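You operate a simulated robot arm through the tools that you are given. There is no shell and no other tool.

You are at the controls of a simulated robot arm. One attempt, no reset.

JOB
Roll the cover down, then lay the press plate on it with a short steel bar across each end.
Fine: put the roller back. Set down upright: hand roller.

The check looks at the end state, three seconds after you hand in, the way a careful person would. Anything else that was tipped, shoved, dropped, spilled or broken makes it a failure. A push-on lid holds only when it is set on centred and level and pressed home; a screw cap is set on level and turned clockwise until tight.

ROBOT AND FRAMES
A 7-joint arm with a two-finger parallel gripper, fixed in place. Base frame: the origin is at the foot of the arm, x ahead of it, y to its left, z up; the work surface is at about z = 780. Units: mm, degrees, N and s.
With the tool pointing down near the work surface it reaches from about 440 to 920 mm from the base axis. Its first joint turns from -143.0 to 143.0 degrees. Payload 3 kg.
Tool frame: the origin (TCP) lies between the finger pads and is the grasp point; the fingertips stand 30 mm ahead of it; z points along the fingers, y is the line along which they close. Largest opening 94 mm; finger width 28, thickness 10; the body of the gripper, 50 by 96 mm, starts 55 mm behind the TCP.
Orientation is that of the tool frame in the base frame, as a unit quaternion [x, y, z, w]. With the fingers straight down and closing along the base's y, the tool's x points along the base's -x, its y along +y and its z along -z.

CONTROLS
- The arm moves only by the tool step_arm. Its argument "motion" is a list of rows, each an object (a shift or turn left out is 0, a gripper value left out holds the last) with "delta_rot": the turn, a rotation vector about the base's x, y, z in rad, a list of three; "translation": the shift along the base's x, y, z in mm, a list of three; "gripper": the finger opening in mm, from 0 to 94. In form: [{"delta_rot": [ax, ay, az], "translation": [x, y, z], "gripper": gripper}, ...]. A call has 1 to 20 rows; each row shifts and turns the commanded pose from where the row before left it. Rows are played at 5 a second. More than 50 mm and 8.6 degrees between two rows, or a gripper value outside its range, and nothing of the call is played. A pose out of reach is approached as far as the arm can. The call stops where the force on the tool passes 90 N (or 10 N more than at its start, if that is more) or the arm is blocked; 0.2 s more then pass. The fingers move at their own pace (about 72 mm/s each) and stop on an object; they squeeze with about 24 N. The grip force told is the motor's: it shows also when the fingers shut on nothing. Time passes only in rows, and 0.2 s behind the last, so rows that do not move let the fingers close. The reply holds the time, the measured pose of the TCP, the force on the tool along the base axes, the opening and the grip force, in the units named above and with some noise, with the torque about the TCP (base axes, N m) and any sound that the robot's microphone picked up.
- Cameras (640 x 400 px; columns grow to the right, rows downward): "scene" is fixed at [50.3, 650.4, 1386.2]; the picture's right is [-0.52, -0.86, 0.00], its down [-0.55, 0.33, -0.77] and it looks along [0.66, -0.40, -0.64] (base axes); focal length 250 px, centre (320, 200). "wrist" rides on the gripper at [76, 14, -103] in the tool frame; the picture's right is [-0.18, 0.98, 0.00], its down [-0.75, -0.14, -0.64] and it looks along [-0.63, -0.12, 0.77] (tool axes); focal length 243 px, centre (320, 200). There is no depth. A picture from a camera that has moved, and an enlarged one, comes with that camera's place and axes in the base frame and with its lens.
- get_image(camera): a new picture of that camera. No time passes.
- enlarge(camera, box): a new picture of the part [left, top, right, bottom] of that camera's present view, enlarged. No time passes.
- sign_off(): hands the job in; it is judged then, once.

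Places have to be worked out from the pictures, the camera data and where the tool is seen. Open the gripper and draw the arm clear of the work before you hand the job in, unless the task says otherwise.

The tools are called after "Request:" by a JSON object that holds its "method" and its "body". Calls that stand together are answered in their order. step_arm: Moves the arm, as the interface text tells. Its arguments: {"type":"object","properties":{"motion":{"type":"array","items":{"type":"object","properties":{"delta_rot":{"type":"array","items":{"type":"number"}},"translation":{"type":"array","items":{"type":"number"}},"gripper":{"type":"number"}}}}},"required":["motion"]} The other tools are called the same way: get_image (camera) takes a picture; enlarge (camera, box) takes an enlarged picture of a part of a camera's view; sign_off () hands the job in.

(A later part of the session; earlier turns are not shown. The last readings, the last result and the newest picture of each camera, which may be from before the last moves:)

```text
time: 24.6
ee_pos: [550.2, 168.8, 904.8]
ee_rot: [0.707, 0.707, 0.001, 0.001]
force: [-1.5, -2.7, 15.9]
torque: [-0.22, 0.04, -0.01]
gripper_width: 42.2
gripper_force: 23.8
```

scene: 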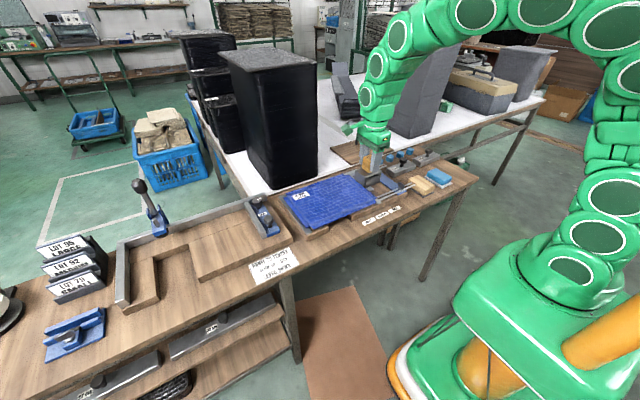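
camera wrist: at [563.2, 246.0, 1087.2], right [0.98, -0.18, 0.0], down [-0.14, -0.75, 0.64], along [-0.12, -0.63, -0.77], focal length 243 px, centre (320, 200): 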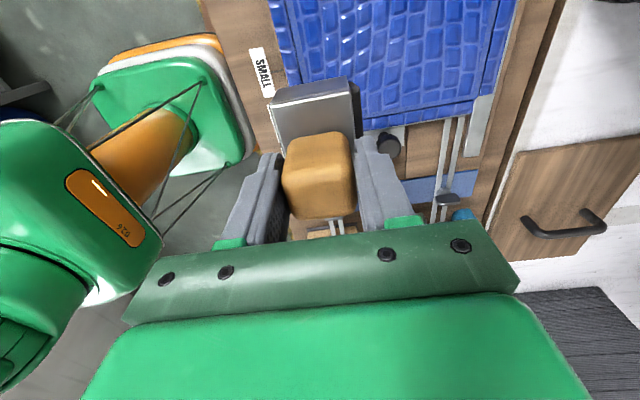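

About 18 N now. I roll in +x, checking force along the way.

Request:
{"method": "step_arm", "body": {"motion": [{"translation": [8, 0, 0.1]}, {"translation": [8, 0, 0.1]}, {"translation": [8, 0, 0.1]}, {"translation": [8, 0, 0.1]}, {"translation": [8, 0, 0.1]}]}}

```text
time: 25.8
ee_pos: [590.6, 168.5, 904.8]
ee_rot: [0.707, 0.707, 0.0, 0.0]
force: [0.7, -2.0, 2.9]
torque: [-0.28, -0.04, 0.04]
gripper_width: 42.4
gripper_force: 24.2
```

Contact dropped to ~5.5 N, implying the cover settled (or the handle slid slightly). I continue +x while lowering a bit to keep ~15 N.

Request:
{"method": "step_arm", "body": {"motion": [{"translation": [0, 0, -0.8]}, {"translation": [8, 0, 0]}, {"translation": [8, 0, 0]}, {"translation": [8, 0, 0]}, {"translation": [8, 0, 0]}]}}

Request:
{"method": "enlarge", "body": {"camera": "scene", "box": [290, 150, 410, 235]}}

Request:
{"method": "get_image", "body": {"camera": "wrist"}}

```text
time: 27.0
ee_pos: [621.2, 168.5, 903.3]
ee_rot: [0.707, 0.707, -0.001, -0.001]
force: [-0.2, -2.1, 13.9]
torque: [-0.19, -0.05, -0.02]
gripper_width: 42.5
gripper_force: 24.3
```

```text
4.71 times, centred on (350, 192) of scene
camera zoom: at [50.3, 650.4, 1386.2], right [-0.52, -0.86, 0.0], down [-0.55, 0.33, -0.77], along [0.66, -0.4, -0.64], focal length 1176 px, centre (179, 235)
```

zoom: 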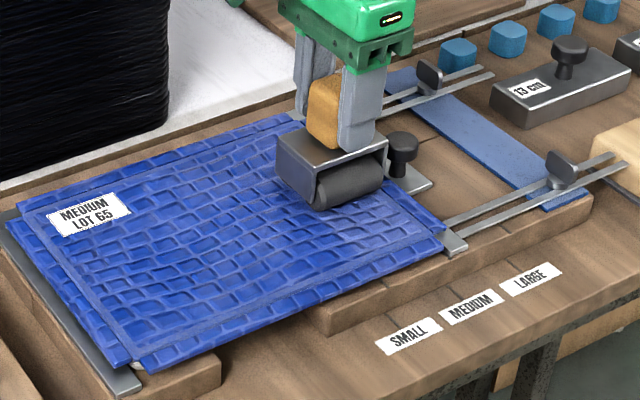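

```text
taken
camera wrist: at [635.8, 245.5, 1006.1], right [0.98, -0.18, 0.0], down [-0.14, -0.75, 0.64], along [-0.12, -0.63, -0.77], focal length 243 px, centre (320, 200)
```

wrist: 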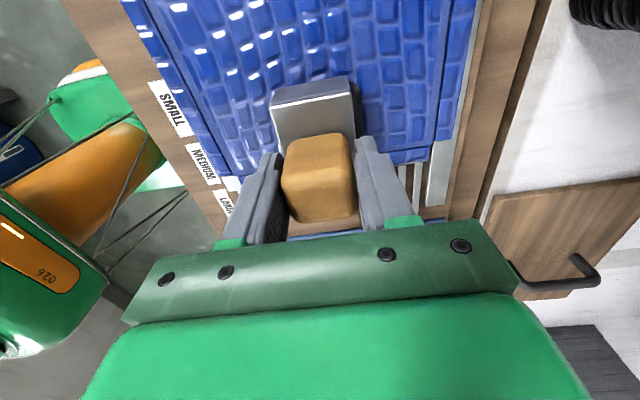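

Force ~16.5 N with the handle steady in the grip. Continue to the far edge (x≈697).

Request:
{"method": "step_arm", "body": {"motion": [{"translation": [8, 0, 0]}, {"translation": [8, 0, 0]}, {"translation": [8, 0, 0]}, {"translation": [8, 0, 0]}, {"translation": [8, 0, 0]}]}}

```text
time: 28.2
ee_pos: [661.3, 169.2, 903.2]
ee_rot: [0.708, 0.707, 0.0, 0.001]
force: [0.5, 1.4, 15.3]
torque: [0.01, -0.02, 0.01]
gripper_width: 42.0
gripper_force: 24.0
```

Request:
{"method": "step_arm", "body": {"motion": [{"translation": [8, 0, 0]}, {"translation": [8, 0, 0]}, {"translation": [8, 0, 0]}, {"translation": [8, 0, 0]}, {"translation": [4, 0, 0]}]}}

Request:
{"method": "enlarge", "body": {"camera": "scene", "box": [290, 150, 410, 235]}}

Request:
{"method": "get_image", "body": {"camera": "wrist"}}

```text
time: 29.4
ee_pos: [697.5, 168.3, 903.6]
ee_rot: [0.706, 0.708, 0.0, 0.0]
force: [0.9, 0.1, 2.5]
torque: [-0.1, 0.02, 0.0]
gripper_width: 42.6
gripper_force: 24.0
```

```text
4.71 times, centred on (350, 192) of scene
camera zoom: at [50.3, 650.4, 1386.2], right [-0.52, -0.86, 0.0], down [-0.55, 0.33, -0.77], along [0.66, -0.4, -0.64], focal length 1176 px, centre (179, 235)
```

zoom: 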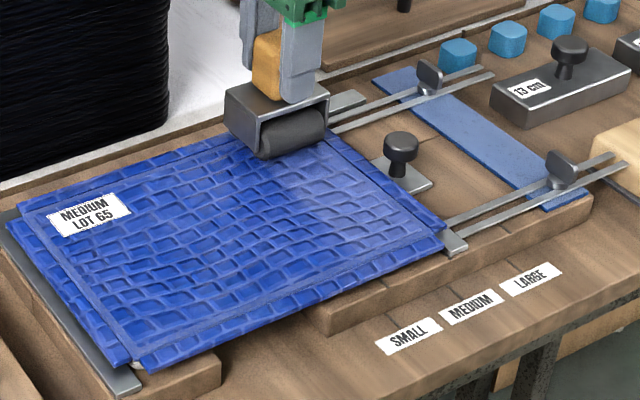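

```text
taken
camera wrist: at [711.8, 244.5, 1006.1], right [0.98, -0.18, 0.0], down [-0.14, -0.75, 0.64], along [-0.12, -0.63, -0.77], focal length 243 px, centre (320, 200)
```

wrist: 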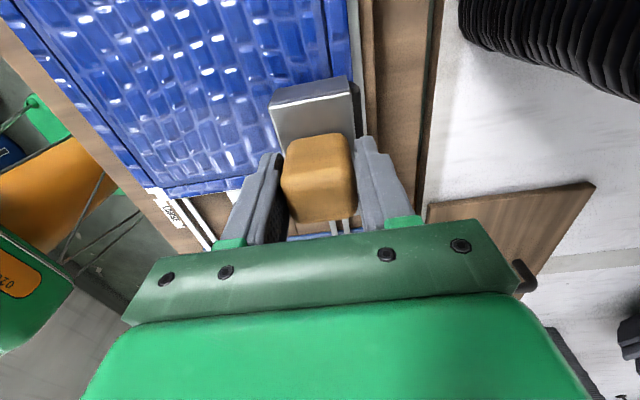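

The rolled strip looks visibly flatter. I press slightly at the far edge, then lift, shift +48 in y and touch down for strip 2.

Request:
{"method": "step_arm", "body": {"motion": [{"translation": [0, 0, -0.9]}, {"translation": [-3, 0, 0]}, {"translation": [0, 0, 4]}, {"translation": [0, 0, 6]}, {"translation": [0, 24, 0]}, {"translation": [0, 24, 0]}, {"translation": [0, 0, -4]}, {"translation": [0, 0, -2]}]}}

```text
time: 31.2
ee_pos: [694.3, 215.9, 906.9]
ee_rot: [0.707, 0.707, 0.0, -0.001]
force: [0.0, -0.2, -2.3]
torque: [0.0, -0.03, 0.04]
gripper_width: 42.1
gripper_force: 23.8
```

Request:
{"method": "step_arm", "body": {"motion": [{"translation": [0, 0, -1]}, {"translation": [0, 0, -1]}, {"translation": [0, 0, -1]}]}}

```text
time: 32.0
ee_pos: [693.7, 217.2, 904.4]
ee_rot: [0.707, 0.707, 0.001, 0.0]
force: [1.3, -1.2, 3.6]
torque: [-0.22, -0.06, -0.01]
gripper_width: 41.9
gripper_force: 23.7
```

Contact of ~6 N at z=903.4. I lower 0.8 mm, and roll in −x.

Request:
{"method": "step_arm", "body": {"motion": [{"translation": [3, 0, -0.8]}, {"translation": [-8, 0, 0]}, {"translation": [-8, 0, 0]}, {"translation": [-8, 0, 0]}, {"translation": [-8, 0, 0]}, {"translation": [-8, 0, 0]}]}}

```text
time: 33.4
ee_pos: [657.0, 215.5, 902.3]
ee_rot: [0.707, 0.707, 0.002, 0.0]
force: [0.6, 1.7, 19.0]
torque: [-0.07, 0.04, -0.05]
gripper_width: 42.5
gripper_force: 24.3
```

Request:
{"method": "step_arm", "body": {"motion": [{"translation": [-8, 0, 0]}, {"translation": [-8, 0, 0]}, {"translation": [-8, 0, 0]}, {"translation": [-8, 0, 0]}, {"translation": [-8, 0, 0]}, {"translation": [-8, 0, 0]}]}}

```text
time: 34.8
ee_pos: [610.1, 217.3, 903.2]
ee_rot: [0.707, 0.707, 0.0, 0.0]
force: [1.0, -1.0, -1.2]
torque: [-0.12, 0.02, 0.01]
gripper_width: 42.2
gripper_force: 23.9
```

Contact fell to ~1.5 N; I lower 1 mm to restore pressure and go on.

Request:
{"method": "step_arm", "body": {"motion": [{"translation": [0, 0, -0.6]}, {"translation": [0, 0, -0.6]}]}}

Request:
{"method": "enlarge", "body": {"camera": "scene", "box": [290, 150, 410, 235]}}

Request:
{"method": "enlarge", "body": {"camera": "wrist", "box": [240, 60, 400, 240]}}

```text
time: 35.4
ee_pos: [611.0, 218.2, 902.6]
ee_rot: [0.707, 0.707, 0.0, 0.0]
force: [0.6, -0.8, 7.0]
torque: [-0.23, -0.1, 0.03]
gripper_width: 42.2
gripper_force: 23.9
```

```text
4.71 times, centred on (350, 192) of scene
camera zoom: at [50.3, 650.4, 1386.2], right [-0.52, -0.86, 0.0], down [-0.55, 0.33, -0.77], along [0.66, -0.4, -0.64], focal length 1176 px, centre (179, 235)
```

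zoom: 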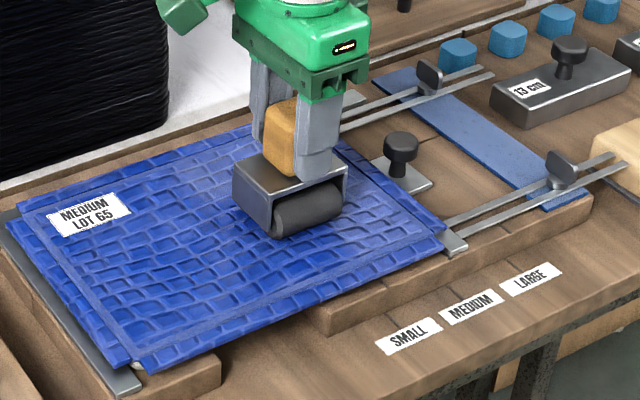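

```text
2.22 times, centred on (320, 150) of wrist
camera zoom: at [624.0, 293.3, 1005.2], right [0.98, -0.18, 0.0], down [-0.14, -0.75, 0.64], along [-0.12, -0.63, -0.77], focal length 539 px, centre (320, 311)
```

zoom: 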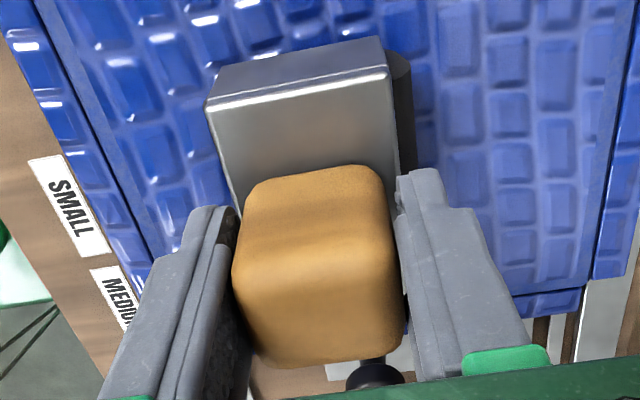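

The rolled zone clearly looks flatter and matte in the wrist view. I continue strip 2 toward x=549.

Request:
{"method": "step_arm", "body": {"motion": [{"translation": [-8, 0, -0.3]}, {"translation": [-8, 0, 0]}, {"translation": [-8, 0, 0]}, {"translation": [-8, 0, 0]}]}}

```text
time: 36.4
ee_pos: [576.7, 216.5, 901.0]
ee_rot: [0.708, 0.707, 0.001, 0.0]
force: [0.8, -3.2, 7.6]
torque: [-0.44, -0.02, -0.01]
gripper_width: 42.3
gripper_force: 23.6
```

Request:
{"method": "step_arm", "body": {"motion": [{"translation": [-8, 0, -0.5]}, {"translation": [-8, 0, 0]}, {"translation": [-8, 0, 0]}, {"translation": [-3, 0, 0]}]}}

Request:
{"method": "enlarge", "body": {"camera": "wrist", "box": [200, 0, 440, 240]}}

Request:
{"method": "enlarge", "body": {"camera": "scene", "box": [290, 150, 410, 235]}}

```text
time: 37.4
ee_pos: [550.8, 217.2, 900.5]
ee_rot: [0.707, 0.707, 0.0, 0.0]
force: [-0.9, 2.0, 11.8]
torque: [-0.12, -0.04, -0.01]
gripper_width: 42.4
gripper_force: 24.0
```

```text
1.67 times, centred on (320, 120) of wrist
camera zoom: at [564.7, 293.3, 1003.7], right [0.98, -0.18, 0.0], down [-0.14, -0.75, 0.64], along [-0.12, -0.63, -0.77], focal length 404 px, centre (320, 333)
```

zoom: 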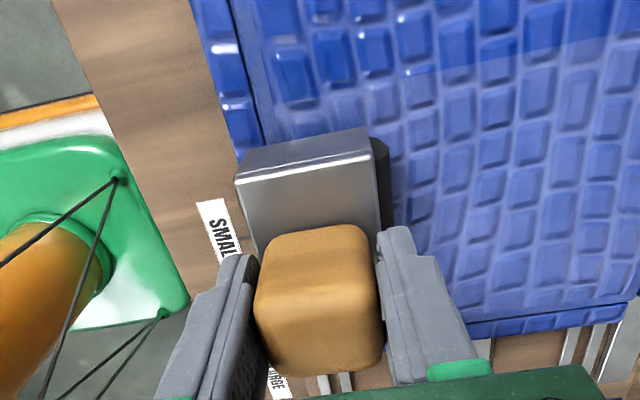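

```text
4.71 times, centred on (350, 192) of scene
camera zoom: at [50.3, 650.4, 1386.2], right [-0.52, -0.86, 0.0], down [-0.55, 0.33, -0.77], along [0.66, -0.4, -0.64], focal length 1176 px, centre (179, 235)
```

zoom: 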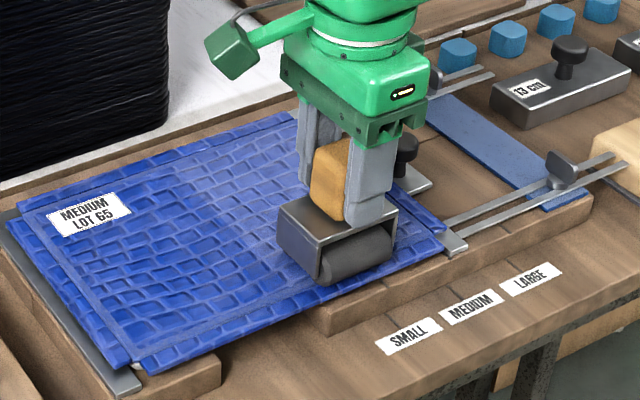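

Clear visual boundary between rolled (matte, lighter) and unrolled cover. I lift, shift +47 in y, and do strip 3 in +x.

Request:
{"method": "step_arm", "body": {"motion": [{"translation": [0, 0, 4]}, {"translation": [0, 0, 6]}, {"translation": [0, 24, 0]}, {"translation": [0, 23, 0]}, {"translation": [0, 0, -4]}, {"translation": [0, 0, -2]}, {"translation": [0, 0, -1]}]}}

```text
time: 39.0
ee_pos: [551.4, 262.6, 905.1]
ee_rot: [0.707, 0.707, 0.0, 0.001]
force: [-0.4, 0.9, -2.2]
torque: [-0.01, 0.0, 0.01]
gripper_width: 42.1
gripper_force: 24.5
```

Request:
{"method": "step_arm", "body": {"motion": [{"translation": [0, 0, -1]}, {"translation": [0, 0, -1]}, {"translation": [0, 0, -0.8]}]}}

```text
time: 39.8
ee_pos: [550.7, 263.5, 901.8]
ee_rot: [0.707, 0.707, 0.0, 0.0]
force: [-0.5, -0.8, 5.3]
torque: [-0.32, 0.0, -0.05]
gripper_width: 42.2
gripper_force: 23.6
```

Contact ~8 N; I lower 0.6 mm and roll +x.

Request:
{"method": "step_arm", "body": {"motion": [{"translation": [-2, 0, -0.7]}, {"translation": [8, 0, 0]}, {"translation": [8, 0, 0]}, {"translation": [8, 0, 0]}, {"translation": [8, 0, 0]}, {"translation": [8, 0, 0]}]}}

```text
time: 41.2
ee_pos: [588.6, 263.5, 900.5]
ee_rot: [0.707, 0.707, 0.001, 0.0]
force: [-1.7, 5.5, 15.9]
torque: [0.25, 0.01, 0.04]
gripper_width: 42.2
gripper_force: 23.6
```

Request:
{"method": "step_arm", "body": {"motion": [{"translation": [8, 0, 0]}, {"translation": [8, 0, 0]}, {"translation": [8, 0, 0]}, {"translation": [8, 0, 0]}, {"translation": [8, 0, 0]}]}}

```text
time: 42.4
ee_pos: [629.8, 263.8, 900.2]
ee_rot: [0.707, 0.707, 0.0, 0.0]
force: [1.6, -2.8, 10.5]
torque: [-0.42, -0.06, 0.01]
gripper_width: 42.1
gripper_force: 24.1
```

Request:
{"method": "step_arm", "body": {"motion": [{"translation": [8, 0, 0]}, {"translation": [8, 0, 0]}, {"translation": [8, 0, 0]}, {"translation": [8, 0, 0]}, {"translation": [8, 0, 0]}]}}

```text
time: 43.6
ee_pos: [669.5, 264.3, 899.9]
ee_rot: [0.707, 0.707, 0.001, 0.0]
force: [0.4, 1.6, 9.1]
torque: [0.09, 0.17, -0.04]
gripper_width: 42.1
gripper_force: 24.1
```

Request:
{"method": "step_arm", "body": {"motion": [{"translation": [8, 0, -0.2]}, {"translation": [8, 0, 0]}, {"translation": [8, 0, 0]}, {"translation": [4, 0, 0]}]}}

Request:
{"method": "enlarge", "body": {"camera": "wrist", "box": [160, 0, 440, 240]}}

Request:
{"method": "enlarge", "body": {"camera": "scene", "box": [290, 150, 410, 235]}}

```text
time: 44.6
ee_pos: [695.9, 262.9, 899.6]
ee_rot: [0.707, 0.707, 0.0, -0.001]
force: [-0.4, -0.2, 1.7]
torque: [-0.12, 0.0, 0.0]
gripper_width: 42.1
gripper_force: 24.5
```

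```text
1.67 times, centred on (300, 120) of wrist
camera zoom: at [710.9, 340.0, 1002.9], right [0.98, -0.18, 0.0], down [-0.14, -0.75, 0.64], along [-0.12, -0.63, -0.77], focal length 404 px, centre (353, 333)
```

zoom: 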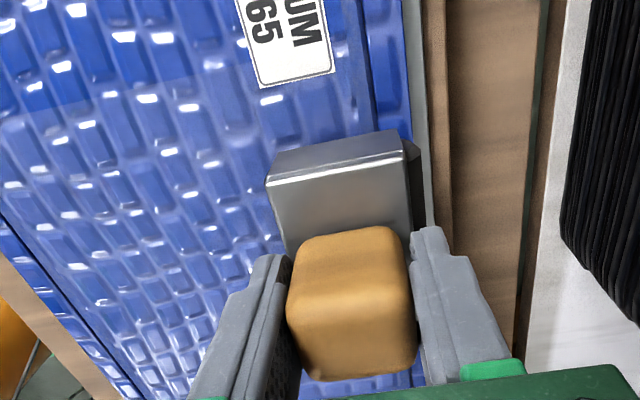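

```text
4.71 times, centred on (350, 192) of scene
camera zoom: at [50.3, 650.4, 1386.2], right [-0.52, -0.86, 0.0], down [-0.55, 0.33, -0.77], along [0.66, -0.4, -0.64], focal length 1176 px, centre (179, 235)
```

zoom: 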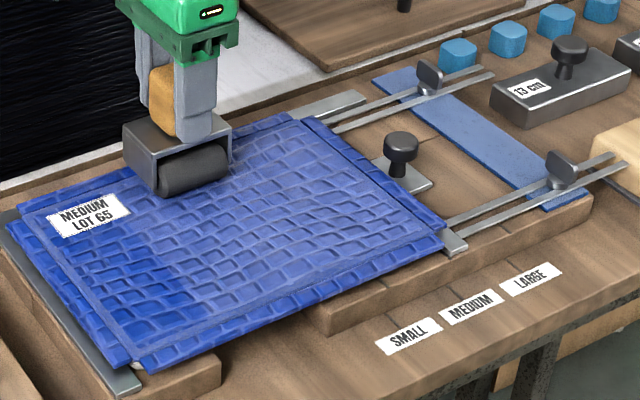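

Rolled area now spans about two thirds. I press lightly at the far edge, lift, shift +47 and begin strip 4.

Request:
{"method": "step_arm", "body": {"motion": [{"translation": [0, 0, -0.8]}, {"translation": [-6, 0, 0]}, {"translation": [6, 0, 0]}, {"translation": [0, 0, 4]}, {"translation": [0, 0, 6]}, {"translation": [0, 24, 0]}, {"translation": [0, 23, 0]}, {"translation": [0, 0, -4]}, {"translation": [0, 0, -2]}, {"translation": [0, 0, -1]}]}}

```text
time: 46.8
ee_pos: [696.2, 310.7, 902.8]
ee_rot: [0.707, 0.707, 0.0, 0.0]
force: [-0.1, -0.1, -2.3]
torque: [0.01, 0.01, -0.03]
gripper_width: 42.3
gripper_force: 24.2
```

Request:
{"method": "step_arm", "body": {"motion": [{"translation": [0, 0, -1]}, {"translation": [0, 0, -1]}, {"translation": [0, 0, -0.6]}]}}

```text
time: 47.6
ee_pos: [697.1, 311.5, 900.3]
ee_rot: [0.707, 0.707, 0.0, 0.0]
force: [-0.1, -0.2, 4.6]
torque: [-0.24, 0.13, 0.03]
gripper_width: 42.5
gripper_force: 24.1
```

Request:
{"method": "step_arm", "body": {"motion": [{"translation": [0, 0, -0.7]}, {"translation": [-8, 0, 0]}, {"translation": [-8, 0, 0]}, {"translation": [-8, 0, 0]}, {"translation": [-8, 0, 0]}, {"translation": [-8, 0, 0]}]}}

```text
time: 49.0
ee_pos: [656.6, 310.8, 899.9]
ee_rot: [0.707, 0.707, 0.0, 0.0]
force: [0.2, 2.0, 18.1]
torque: [-0.28, 0.12, 0.02]
gripper_width: 42.3
gripper_force: 24.0
```

Request:
{"method": "step_arm", "body": {"motion": [{"translation": [-8, 0, 0]}, {"translation": [-8, 0, 0]}, {"translation": [-8, 0, 0]}, {"translation": [-8, 0, 0]}, {"translation": [-8, 0, 0]}]}}

```text
time: 50.2
ee_pos: [616.1, 309.4, 899.8]
ee_rot: [0.707, 0.707, 0.0, 0.0]
force: [0.6, 1.2, 11.2]
torque: [-0.07, -0.08, 0.06]
gripper_width: 42.2
gripper_force: 24.1
```

Request:
{"method": "step_arm", "body": {"motion": [{"translation": [-8, 0, -0.1]}, {"translation": [-8, 0, -0.1]}, {"translation": [-8, 0, -0.1]}, {"translation": [-8, 0, -0.1]}, {"translation": [-8, 0, -0.1]}]}}

```text
time: 51.4
ee_pos: [576.6, 309.7, 898.5]
ee_rot: [0.707, 0.707, 0.001, 0.001]
force: [1.2, 0.2, 13.4]
torque: [-0.19, -0.15, -0.01]
gripper_width: 42.1
gripper_force: 24.0
```

Request:
{"method": "step_arm", "body": {"motion": [{"translation": [-8, 0, 0]}, {"translation": [-8, 0, 0]}, {"translation": [-8, 0, 0]}, {"translation": [-4, 0, 0]}]}}

Request:
{"method": "enlarge", "body": {"camera": "wrist", "box": [200, 0, 480, 240]}}

Request:
{"method": "enlarge", "body": {"camera": "scene", "box": [280, 140, 400, 240]}}

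```text
time: 52.4
ee_pos: [548.2, 310.8, 897.4]
ee_rot: [0.707, 0.707, 0.0, -0.001]
force: [0.4, 2.4, 11.3]
torque: [0.09, -0.22, 0.01]
gripper_width: 42.2
gripper_force: 23.6
```

```text
1.67 times, centred on (340, 120) of wrist
camera zoom: at [562.2, 386.8, 1000.7], right [0.98, -0.18, 0.0], down [-0.14, -0.75, 0.64], along [-0.12, -0.63, -0.77], focal length 404 px, centre (287, 333)
```

zoom: 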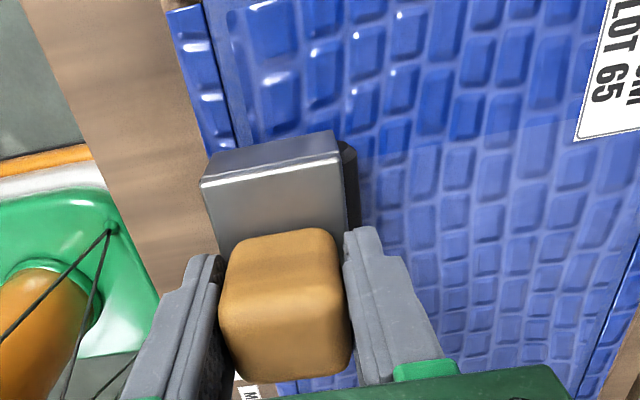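

```text
4.00 times, centred on (340, 190) of scene
camera zoom: at [50.3, 650.4, 1386.2], right [-0.52, -0.86, 0.0], down [-0.55, 0.33, -0.77], along [0.66, -0.4, -0.64], focal length 1000 px, centre (240, 240)
```

zoom: 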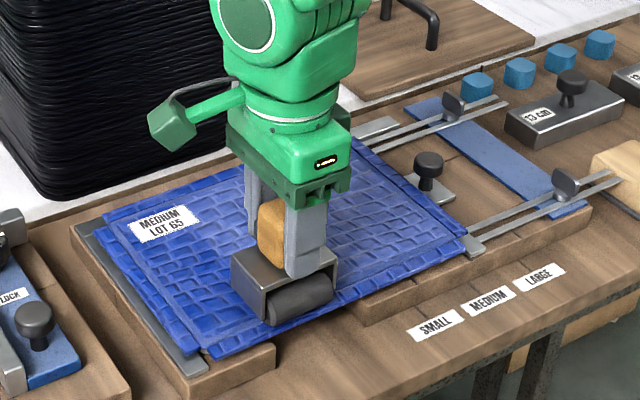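

Four strips done. I lift, shift +46 for strip 5 (y≈357).

Request:
{"method": "step_arm", "body": {"motion": [{"translation": [0, 0, 4]}, {"translation": [0, 0, 6]}, {"translation": [0, 24, 0]}, {"translation": [0, 23, 0]}, {"translation": [0, 0, -4]}, {"translation": [0, 0, -2]}, {"translation": [0, 0, -1]}, {"translation": [0, 0, -1]}]}}

```text
time: 54.2
ee_pos: [549.2, 357.5, 901.0]
ee_rot: [0.707, 0.707, -0.001, 0.0]
force: [0.0, -0.2, -1.4]
torque: [0.0, 0.0, -0.03]
gripper_width: 42.3
gripper_force: 23.8
```

Request:
{"method": "step_arm", "body": {"motion": [{"translation": [0, 0, -1]}, {"translation": [0, 0, -1]}, {"translation": [0, 0, -0.6]}]}}

```text
time: 55.0
ee_pos: [548.6, 356.9, 897.2]
ee_rot: [0.708, 0.707, 0.0, 0.0]
force: [0.2, -0.8, 4.1]
torque: [-0.12, -0.01, -0.01]
gripper_width: 42.1
gripper_force: 24.2
```

Request:
{"method": "step_arm", "body": {"motion": [{"translation": [0, 0, -0.7]}, {"translation": [8, 0, 0]}, {"translation": [8, 0, 0]}, {"translation": [8, 0, 0]}, {"translation": [8, 0, 0]}, {"translation": [8, 0, 0]}]}}

```text
time: 56.4
ee_pos: [590.1, 357.6, 897.7]
ee_rot: [0.707, 0.707, 0.0, 0.0]
force: [-0.5, 2.4, 6.7]
torque: [0.05, -0.05, 0.03]
gripper_width: 42.3
gripper_force: 24.0
```

Request:
{"method": "step_arm", "body": {"motion": [{"translation": [0, 0, -0.6]}, {"translation": [8, 0, 0]}, {"translation": [8, 0, 0]}, {"translation": [8, 0, 0]}, {"translation": [8, 0, 0]}, {"translation": [8, 0, 0]}]}}

```text
time: 57.8
ee_pos: [629.8, 357.1, 896.4]
ee_rot: [0.707, 0.707, 0.001, 0.0]
force: [1.0, 1.6, 32.1]
torque: [-0.44, -0.03, -0.02]
gripper_width: 42.2
gripper_force: 24.1
```

Force rose to ~35 N here; I raise 0.9 mm and continue.

Request:
{"method": "step_arm", "body": {"motion": [{"translation": [0, 0, 0.9]}, {"translation": [8, 0, 0.1]}, {"translation": [8, 0, 0]}, {"translation": [8, 0, 0]}]}}

```text
time: 58.8
ee_pos: [652.6, 357.1, 897.5]
ee_rot: [0.708, 0.707, -0.001, 0.0]
force: [-0.6, 2.4, 3.3]
torque: [0.25, 0.01, 0.06]
gripper_width: 42.3
gripper_force: 23.9
```

Request:
{"method": "step_arm", "body": {"motion": [{"translation": [0, 0, -0.6]}, {"translation": [8, 0, 0]}, {"translation": [8, 0, 0]}, {"translation": [8, 0, 0]}, {"translation": [8, 0, 0]}, {"translation": [8, 0, 0]}]}}

Request:
{"method": "enlarge", "body": {"camera": "wrist", "box": [160, 0, 440, 240]}}

Request:
{"method": "enlarge", "body": {"camera": "scene", "box": [270, 140, 390, 240]}}

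```text
time: 60.2
ee_pos: [693.3, 357.7, 896.9]
ee_rot: [0.707, 0.707, 0.001, -0.001]
force: [0.3, 1.0, 10.9]
torque: [0.03, 0.2, -0.02]
gripper_width: 42.3
gripper_force: 24.1
```

```text
1.67 times, centred on (300, 120) of wrist
camera zoom: at [706.7, 434.2, 999.7], right [0.98, -0.18, 0.0], down [-0.14, -0.75, 0.64], along [-0.12, -0.63, -0.77], focal length 404 px, centre (353, 333)
```

zoom: 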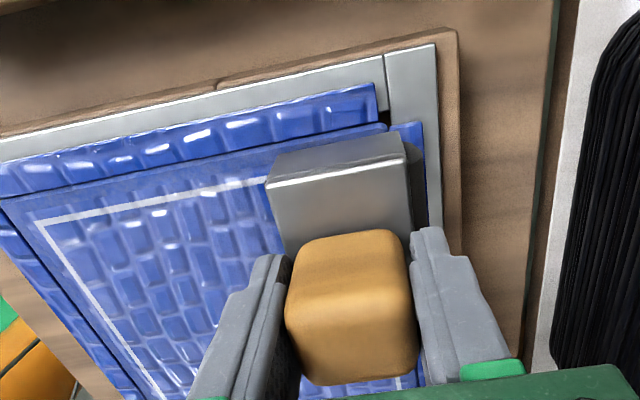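

```text
4.00 times, centred on (330, 190) of scene
camera zoom: at [50.3, 650.4, 1386.2], right [-0.52, -0.86, 0.0], down [-0.55, 0.33, -0.77], along [0.66, -0.4, -0.64], focal length 1000 px, centre (280, 240)
```

zoom: 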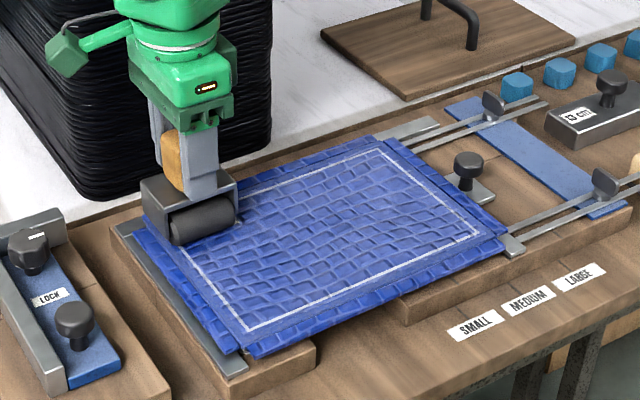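

A white outline appeared on the cover and the surface is uniformly matte — it appears fully rolled down. I lift off and inspect.

Request:
{"method": "step_arm", "body": {"motion": [{"translation": [4, 0, 0]}, {"translation": [0, 0, 5]}, {"translation": [0, 0, 15]}, {"translation": [-20, 0, 30]}, {"translation": [-40, 0, 30]}]}}

Request:
{"method": "enlarge", "body": {"camera": "scene", "box": [270, 140, 390, 240]}}

Request:
{"method": "get_image", "body": {"camera": "wrist"}}

```text
time: 61.4
ee_pos: [636.8, 357.2, 977.0]
ee_rot: [0.707, 0.707, 0.0, 0.0]
force: [-0.2, -0.3, -2.3]
torque: [0.01, 0.02, -0.06]
gripper_width: 42.1
gripper_force: 24.1
```

```text
4.00 times, centred on (330, 190) of scene
camera zoom: at [50.3, 650.4, 1386.2], right [-0.52, -0.86, 0.0], down [-0.55, 0.33, -0.77], along [0.66, -0.4, -0.64], focal length 1000 px, centre (280, 240)
```

zoom: 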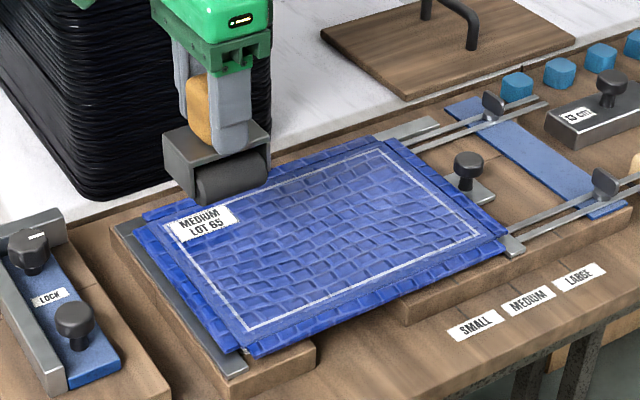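

```text
taken
camera wrist: at [650.7, 433.3, 1080.6], right [0.98, -0.18, 0.0], down [-0.14, -0.75, 0.64], along [-0.12, -0.63, -0.77], focal length 243 px, centre (320, 200)
```

wrist: 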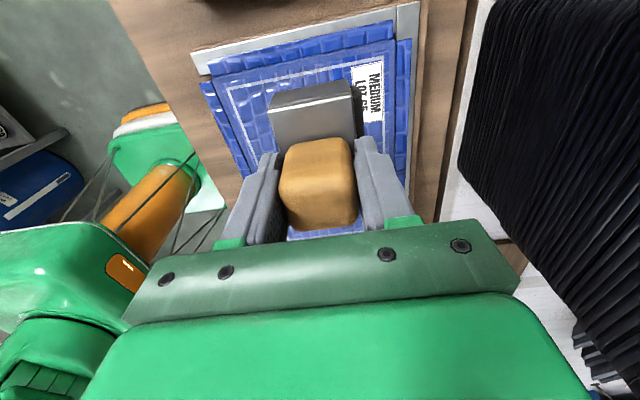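

The cover is rolled down. Now I carry the roller back to its original place (524.5, −309), first to a safe height above.

Request:
{"method": "step_arm", "body": {"motion": [{"translation": [-7, -44, 8]}, {"translation": [-7, -44, 0]}, {"translation": [-8, -44, 0]}, {"translation": [-8, -44, 0]}, {"translation": [-8, -44, 0]}, {"translation": [-8, -44, 0]}, {"translation": [-8, -44, 0]}, {"translation": [-8, -44, 0]}, {"translation": [-8, -44, 0]}, {"translation": [-7, -45, 0]}, {"translation": [-7, -45, 0]}, {"translation": [-7, -45, 0]}, {"translation": [-7, -45, 0]}, {"translation": [-7, -45, 0]}, {"translation": [-7, -45, 0]}]}}

Request:
{"method": "get_image", "body": {"camera": "wrist"}}

Request:
{"method": "enlarge", "body": {"camera": "scene", "box": [400, 80, 490, 190]}}

```text
time: 64.6
ee_pos: [524.2, -308.3, 984.1]
ee_rot: [0.707, 0.707, 0.0, 0.0]
force: [0.3, -0.2, -2.3]
torque: [0.04, -0.04, -0.02]
gripper_width: 42.4
gripper_force: 24.0
```

```text
taken
camera wrist: at [538.8, -232.1, 1088.0], right [0.98, -0.18, 0.0], down [-0.14, -0.75, 0.64], along [-0.12, -0.63, -0.77], focal length 243 px, centre (320, 200)
```

wrist: 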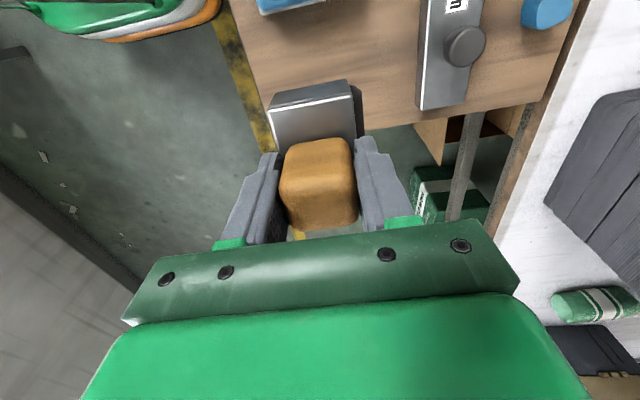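

```text
3.64 times, centred on (445, 135) of scene
camera zoom: at [50.3, 650.4, 1386.2], right [-0.52, -0.86, 0.0], down [-0.55, 0.33, -0.77], along [0.66, -0.4, -0.64], focal length 909 px, centre (-134, 436)
```

zoom: 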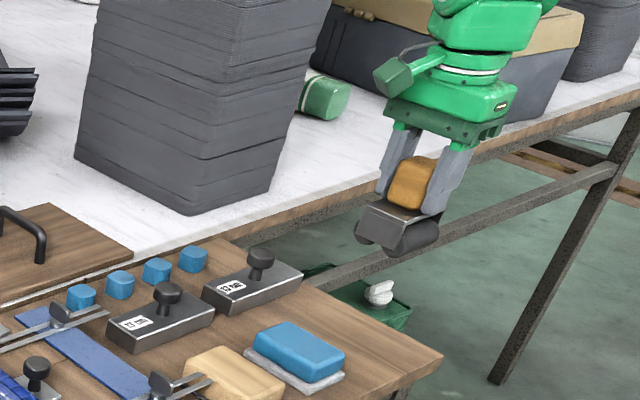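

I zoom in to check whether the roller has tilted in the grip.

Request:
{"method": "enlarge", "body": {"camera": "scene", "box": [430, 110, 465, 150]}}

Request:
{"method": "enlarge", "body": {"camera": "wrist", "box": [240, 60, 400, 240]}}

```text
10.00 times, centred on (448, 130) of scene
camera zoom: at [50.3, 650.4, 1386.2], right [-0.52, -0.86, 0.0], down [-0.55, 0.33, -0.77], along [0.66, -0.4, -0.64], focal length 2499 px, centre (-955, 900)
```

zoom: 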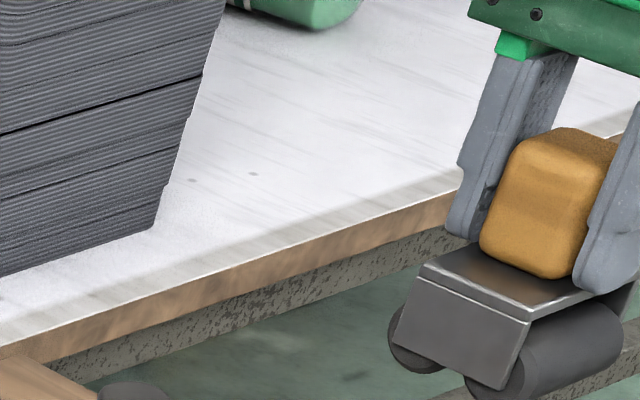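

```text
2.22 times, centred on (320, 150) of wrist
camera zoom: at [538.8, -232.1, 1088.0], right [0.98, -0.18, 0.0], down [-0.14, -0.75, 0.64], along [-0.12, -0.63, -0.77], focal length 539 px, centre (320, 311)
```

zoom: 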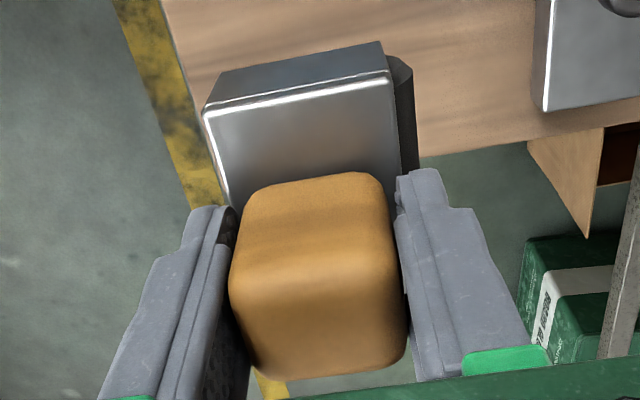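

The handle slid up ~7 mm in the fingers (tips now nearly at the bracket), so I expect table contact around z≈859. I lower to 870 first.

Request:
{"method": "step_arm", "body": {"motion": [{"translation": [0, 0, -40]}, {"translation": [0, 0, -40]}, {"translation": [0, 0, -20]}, {"translation": [0, 0, -12]}]}}

Request:
{"method": "enlarge", "body": {"camera": "scene", "box": [410, 140, 480, 190]}}

```text
time: 65.6
ee_pos: [524.4, -309.1, 873.2]
ee_rot: [0.707, 0.707, 0.001, 0.0]
force: [-0.1, -0.9, -2.1]
torque: [0.0, 0.0, -0.03]
gripper_width: 42.1
gripper_force: 24.4
```

```text
8.00 times, centred on (445, 165) of scene
camera zoom: at [50.3, 650.4, 1386.2], right [-0.52, -0.86, 0.0], down [-0.55, 0.33, -0.77], along [0.66, -0.4, -0.64], focal length 1999 px, centre (-680, 480)
```

zoom: 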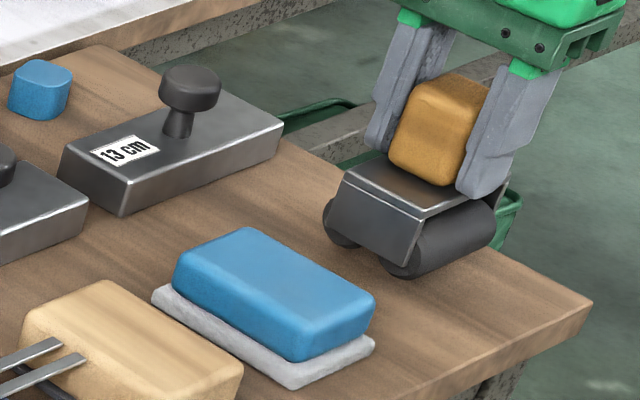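

Request:
{"method": "step_arm", "body": {"motion": [{"translation": [0, 0, -3]}, {"translation": [0, 0, -2]}, {"translation": [0, 0, -2]}, {"translation": [0, 0, -1]}]}}

```text
time: 66.6
ee_pos: [525.5, -308.5, 864.2]
ee_rot: [0.707, 0.707, 0.0, 0.0]
force: [1.2, -0.1, -2.7]
torque: [0.02, -0.01, 0.01]
gripper_width: 42.5
gripper_force: 23.9
```

Request:
{"method": "step_arm", "body": {"motion": [{"translation": [0, 0, -1]}, {"translation": [0, 0, -1]}, {"translation": [0, 0, -1]}]}}

```text
time: 67.4
ee_pos: [524.3, -308.5, 861.7]
ee_rot: [0.707, 0.708, 0.0, 0.0]
force: [-0.2, -1.2, -2.3]
torque: [0.0, 0.01, 0.01]
gripper_width: 42.2
gripper_force: 23.9
```

Request:
{"method": "step_arm", "body": {"motion": [{"translation": [0, 0, -1]}, {"translation": [0, 0, -1]}]}}

Request:
{"method": "enlarge", "body": {"camera": "scene", "box": [410, 140, 480, 190]}}

```text
time: 68.0
ee_pos: [524.6, -307.8, 860.0]
ee_rot: [0.708, 0.706, 0.0, 0.0]
force: [-0.3, -0.3, -3.0]
torque: [0.0, 0.0, 0.03]
gripper_width: 42.2
gripper_force: 23.7
```

```text
8.00 times, centred on (445, 165) of scene
camera zoom: at [50.3, 650.4, 1386.2], right [-0.52, -0.86, 0.0], down [-0.55, 0.33, -0.77], along [0.66, -0.4, -0.64], focal length 1999 px, centre (-680, 480)
```

zoom: 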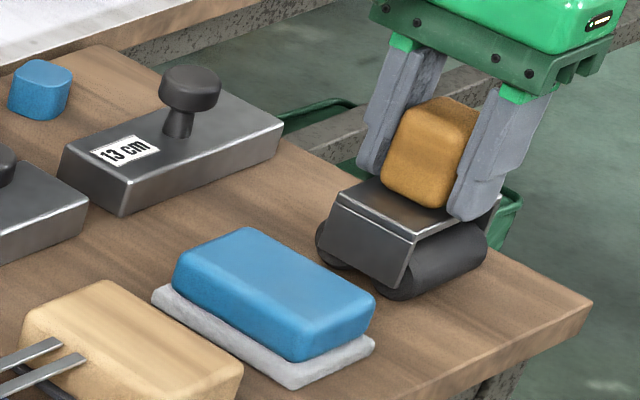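

Almost at the original height (front corner 235 vs. 237 px). One more slow step set.

Request:
{"method": "step_arm", "body": {"motion": [{"translation": [0, 0, -0.7]}, {"translation": [0, 0, -0.7]}]}}

```text
time: 68.6
ee_pos: [524.9, -308.2, 859.4]
ee_rot: [0.707, 0.707, 0.0, -0.001]
force: [-0.5, 1.1, -2.5]
torque: [0.01, 0.04, -0.01]
gripper_width: 42.2
gripper_force: 24.4
```

Request:
{"method": "step_arm", "body": {"motion": [{"translation": [0, 0, -0.7]}, {"translation": [0, 0, -0.7]}]}}

```text
time: 69.2
ee_pos: [524.5, -308.2, 857.5]
ee_rot: [0.707, 0.707, 0.001, 0.001]
force: [0.6, 0.5, -2.4]
torque: [0.03, 0.01, 0.0]
gripper_width: 42.2
gripper_force: 24.0
```

Request:
{"method": "step_arm", "body": {"motion": [{"translation": [0, 0, -0.7]}, {"translation": [0, 0, -0.7]}]}}

Request:
{"method": "enlarge", "body": {"camera": "scene", "box": [410, 140, 480, 190]}}

```text
time: 69.8
ee_pos: [525.9, -309.1, 856.8]
ee_rot: [0.707, 0.708, 0.0, 0.001]
force: [-0.1, -0.9, 23.1]
torque: [0.63, 0.03, 0.0]
gripper_width: 42.3
gripper_force: 23.8
```

```text
8.00 times, centred on (445, 165) of scene
camera zoom: at [50.3, 650.4, 1386.2], right [-0.52, -0.86, 0.0], down [-0.55, 0.33, -0.77], along [0.66, -0.4, -0.64], focal length 1999 px, centre (-680, 480)
```

zoom: 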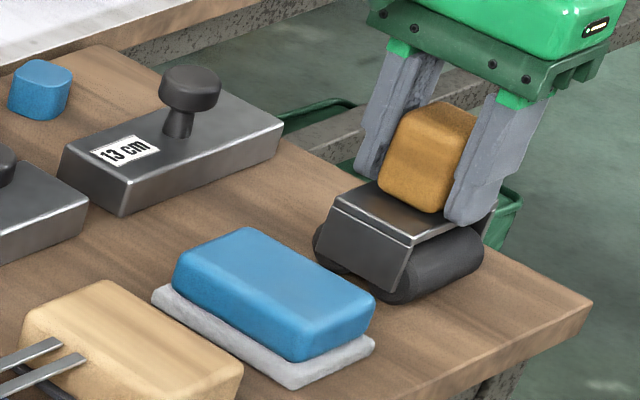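

Contact is on the +y end only (torque +0.63 N·m), i.e. the roller has pitched a few degrees in the grip. I ease up and zoom in to estimate the tilt.

Request:
{"method": "step_arm", "body": {"motion": [{"translation": [0, 0, 0.7]}, {"translation": [0, 0, 0.3]}]}}

Request:
{"method": "enlarge", "body": {"camera": "scene", "box": [440, 155, 480, 185]}}

Request:
{"method": "enlarge", "body": {"camera": "wrist", "box": [240, 60, 400, 240]}}

```text
time: 70.4
ee_pos: [524.0, -307.4, 856.2]
ee_rot: [0.707, 0.707, 0.0, 0.0]
force: [1.1, -5.6, 4.1]
torque: [-0.28, 0.06, 0.1]
gripper_width: 42.3
gripper_force: 24.2
```

```text
13.33 times, centred on (460, 170) of scene
camera zoom: at [50.3, 650.4, 1386.2], right [-0.52, -0.86, 0.0], down [-0.55, 0.33, -0.77], along [0.66, -0.4, -0.64], focal length 3332 px, centre (-1547, 600)
```

zoom: 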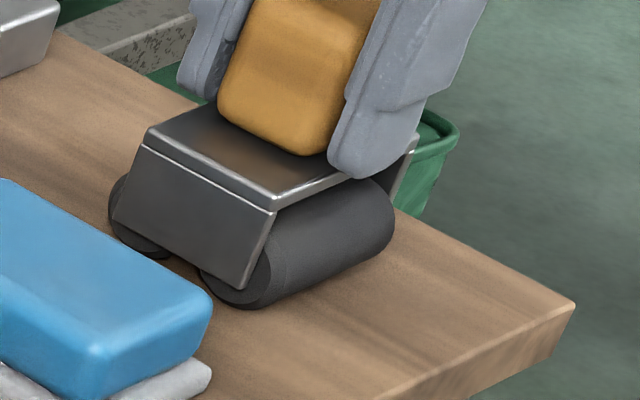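

```text
2.22 times, centred on (320, 150) of wrist
camera zoom: at [538.5, -232.0, 959.5], right [0.98, -0.18, 0.0], down [-0.14, -0.75, 0.64], along [-0.12, -0.63, -0.77], focal length 539 px, centre (320, 311)
```

zoom: 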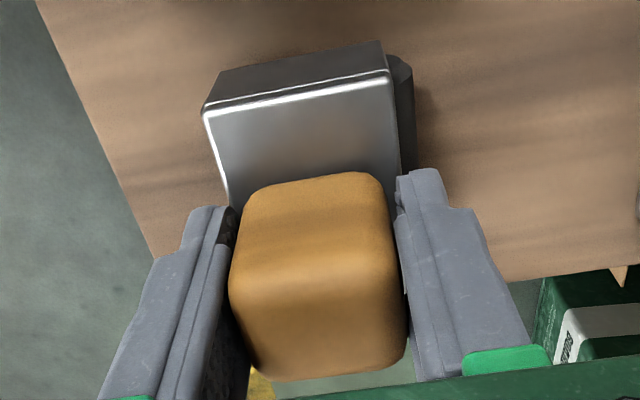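

The bracket edge now matches the level direction and the roller is resting on the bench with ~7 N. I open the gripper gradually.

Request:
{"method": "step_arm", "body": {"motion": [{"gripper": 44}, {"gripper": 48}, {"gripper": 56}, {"gripper": 66}, {"gripper": 74}, {}]}}

Request:
{"method": "get_image", "body": {"camera": "wrist"}}

Request:
{"method": "enlarge", "body": {"camera": "scene", "box": [400, 140, 480, 190]}}

```text
time: 71.8
ee_pos: [524.6, -308.5, 856.8]
ee_rot: [0.707, 0.708, 0.0, 0.0]
force: [-0.2, 0.2, -0.3]
torque: [-0.03, 0.01, 0.01]
gripper_width: 74.1
gripper_force: 0.2
```

```text
taken
camera wrist: at [538.7, -231.9, 959.8], right [0.98, -0.18, 0.0], down [-0.14, -0.75, 0.64], along [-0.12, -0.63, -0.77], focal length 243 px, centre (320, 200)
```

wrist: 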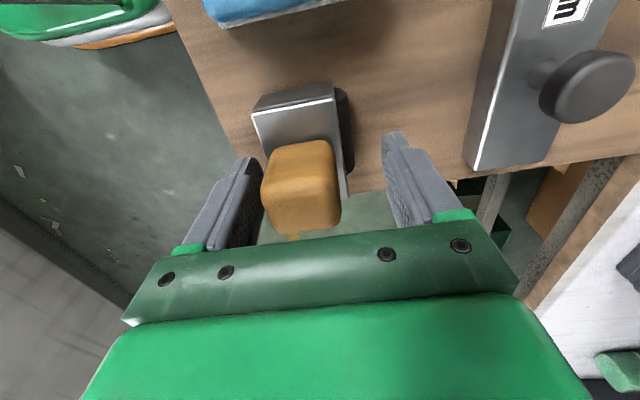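

```text
8.00 times, centred on (440, 165) of scene
camera zoom: at [50.3, 650.4, 1386.2], right [-0.52, -0.86, 0.0], down [-0.55, 0.33, -0.77], along [0.66, -0.4, -0.64], focal length 1999 px, centre (-640, 480)
```

zoom: 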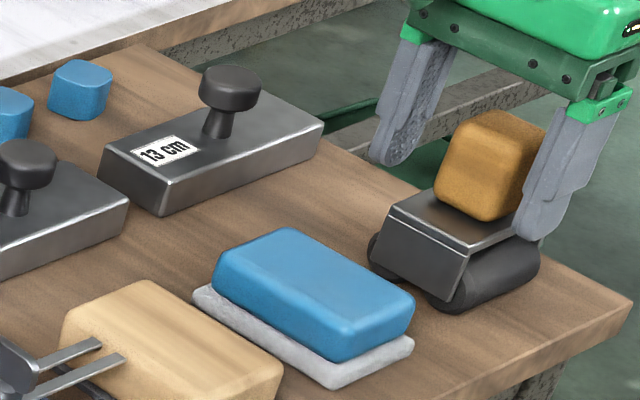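

On release the roller rolled about 12 mm toward −x. I check whether it's at rest before doing anything.

Request:
{"method": "step_arm", "body": {"motion": [{}, {}]}}

Request:
{"method": "get_image", "body": {"camera": "wrist"}}

Request:
{"method": "enlarge", "body": {"camera": "wrist", "box": [230, 60, 390, 240]}}

```text
time: 72.4
ee_pos: [524.5, -309.9, 857.3]
ee_rot: [0.707, 0.707, 0.0, 0.0]
force: [0.0, -0.4, -0.3]
torque: [0.01, 0.02, 0.01]
gripper_width: 74.1
gripper_force: 0.1
```

```text
taken
camera wrist: at [538.7, -231.9, 959.8], right [0.98, -0.18, 0.0], down [-0.14, -0.75, 0.64], along [-0.12, -0.63, -0.77], focal length 243 px, centre (320, 200)
```

wrist: 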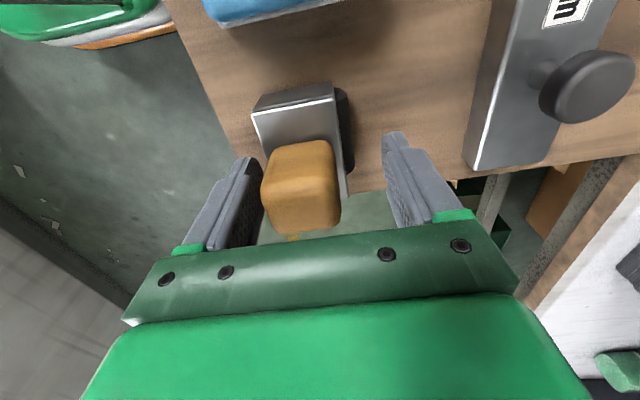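

```text
2.22 times, centred on (310, 150) of wrist
camera zoom: at [538.7, -231.9, 959.8], right [0.98, -0.18, 0.0], down [-0.14, -0.75, 0.64], along [-0.12, -0.63, -0.77], focal length 539 px, centre (342, 311)
```

zoom: 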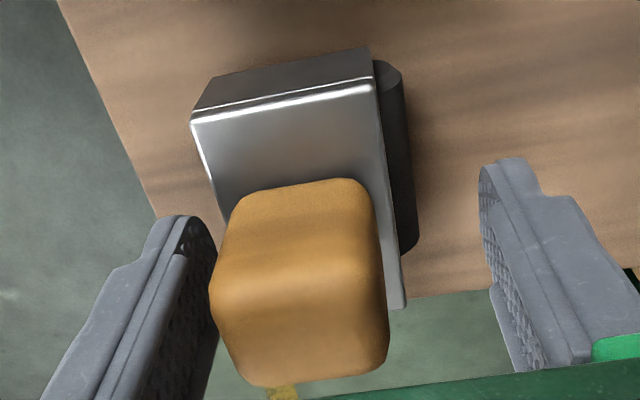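

It is at rest, ~9 mm off in −x. I raise the fingers a little and close slowly to 44 mm (not squeezing) to centre it back at x≈524.5, then open again.

Request:
{"method": "step_arm", "body": {"motion": [{"translation": [0, 0, 8]}, {"gripper": 70}, {"gripper": 66}, {"gripper": 62}, {"gripper": 59}, {"gripper": 56}, {"gripper": 53}, {"gripper": 51}, {"gripper": 49}, {"gripper": 47}, {"gripper": 45.5}, {"gripper": 44.5}, {"gripper": 43.5}, {}, {}]}}

Request:
{"method": "enlarge", "body": {"camera": "wrist", "box": [230, 60, 390, 240]}}

```text
time: 75.6
ee_pos: [523.5, -308.1, 863.7]
ee_rot: [0.707, 0.707, 0.0, 0.001]
force: [-0.9, 0.3, 0.0]
torque: [-0.03, -0.01, 0.0]
gripper_width: 43.5
gripper_force: 0.5
```

```text
2.22 times, centred on (310, 150) of wrist
camera zoom: at [538.4, -231.7, 967.6], right [0.98, -0.18, 0.0], down [-0.14, -0.75, 0.64], along [-0.12, -0.63, -0.77], focal length 539 px, centre (342, 311)
```

zoom: 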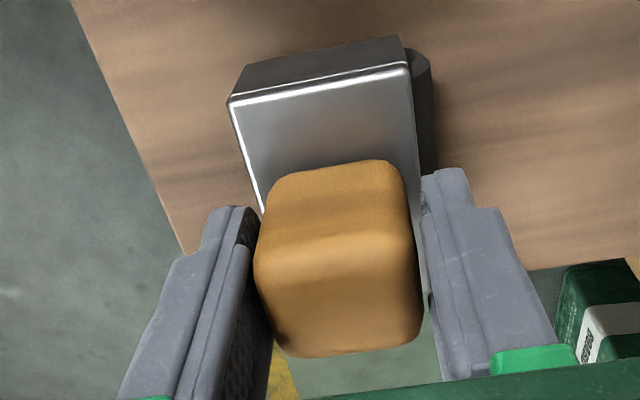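

Centred again without squeeze. I open slowly and check that it stays.

Request:
{"method": "step_arm", "body": {"motion": [{"gripper": 44}, {"gripper": 45}, {"gripper": 47}, {"gripper": 50}, {"gripper": 56}, {"gripper": 66}, {"gripper": 76}, {}, {}]}}

Request:
{"method": "enlarge", "body": {"camera": "wrist", "box": [230, 60, 390, 240]}}

```text
time: 77.6
ee_pos: [524.2, -309.3, 865.3]
ee_rot: [0.707, 0.707, 0.0, 0.001]
force: [0.2, -0.3, 0.0]
torque: [0.04, -0.03, -0.01]
gripper_width: 76.1
gripper_force: 0.1
```

```text
2.22 times, centred on (310, 150) of wrist
camera zoom: at [538.4, -231.7, 967.6], right [0.98, -0.18, 0.0], down [-0.14, -0.75, 0.64], along [-0.12, -0.63, -0.77], focal length 539 px, centre (342, 311)
```

zoom: 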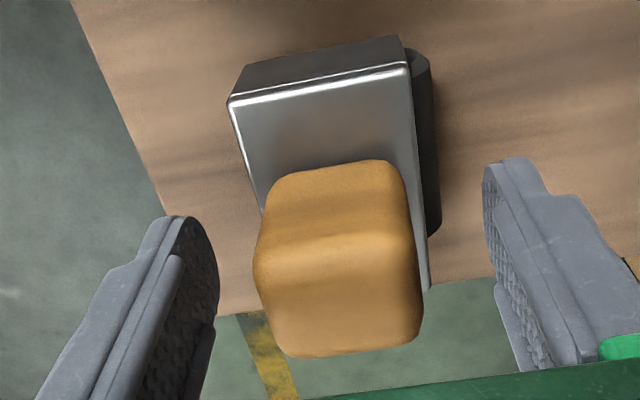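

The roller stands back at its original spot (corner at x≈501, y≈−273). I rise, rotate the tool back +90° and move above the press plate's handle.

Request:
{"method": "step_arm", "body": {"motion": [{"translation": [0, 0, 30]}, {"translation": [0, 0, 45]}, {"translation": [0, 0, 45]}, {"translation": [0, 0, 20], "gripper": 60}, {"translation": [33, 19, 0], "delta_rot": [0, 0, 0.1428]}, {"translation": [33, 19, 0], "delta_rot": [0, 0, 0.1428]}, {"translation": [33, 19, 0], "delta_rot": [0, 0, 0.1428]}, {"translation": [33, 19, 0], "delta_rot": [0, 0, 0.1428]}, {"translation": [33, 19, 0], "delta_rot": [0, 0, 0.1428]}, {"translation": [33, 19, 0], "delta_rot": [0, 0, 0.1428]}, {"translation": [33, 20, 0], "delta_rot": [0, 0, 0.1428]}, {"translation": [33, 20, 0], "delta_rot": [0, 0, 0.1428]}, {"translation": [33, 20, 0], "delta_rot": [0, 0, 0.1428]}, {"translation": [33, 20, 0], "delta_rot": [0, 0, 0.1428]}, {"translation": [33, 20, 0], "delta_rot": [0, 0, 0.1428]}]}}

Request:
{"method": "get_image", "body": {"camera": "wrist"}}

Request:
{"method": "get_image", "body": {"camera": "scene"}}

```text
time: 80.8
ee_pos: [882.9, -94.1, 1002.9]
ee_rot: [0.0, 1.0, 0.0, -0.003]
force: [0.7, 0.6, 4.9]
torque: [0.01, 0.06, 0.0]
gripper_width: 60.2
gripper_force: 0.1
```

```text
taken
camera wrist: at [806.6, -79.9, 1106.5], right [0.18, 0.98, 0.0], down [0.76, -0.14, 0.64], along [0.63, -0.12, -0.77], focal length 243 px, centre (320, 200)
```

wrist: 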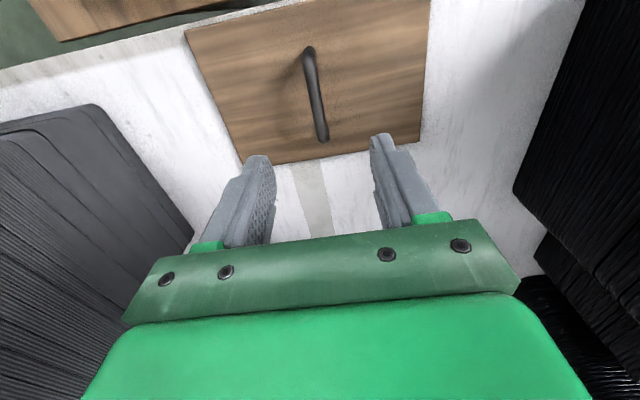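

```text
taken
```

scene: 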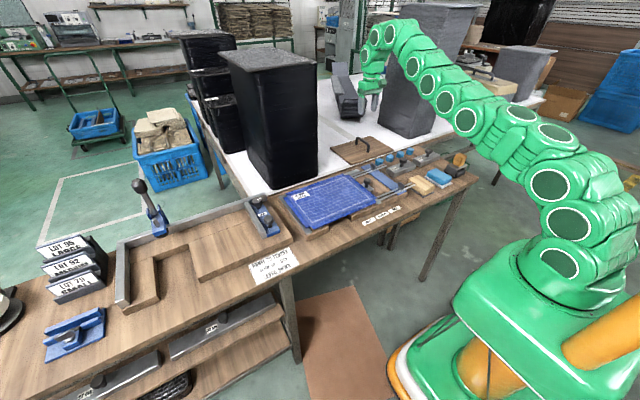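

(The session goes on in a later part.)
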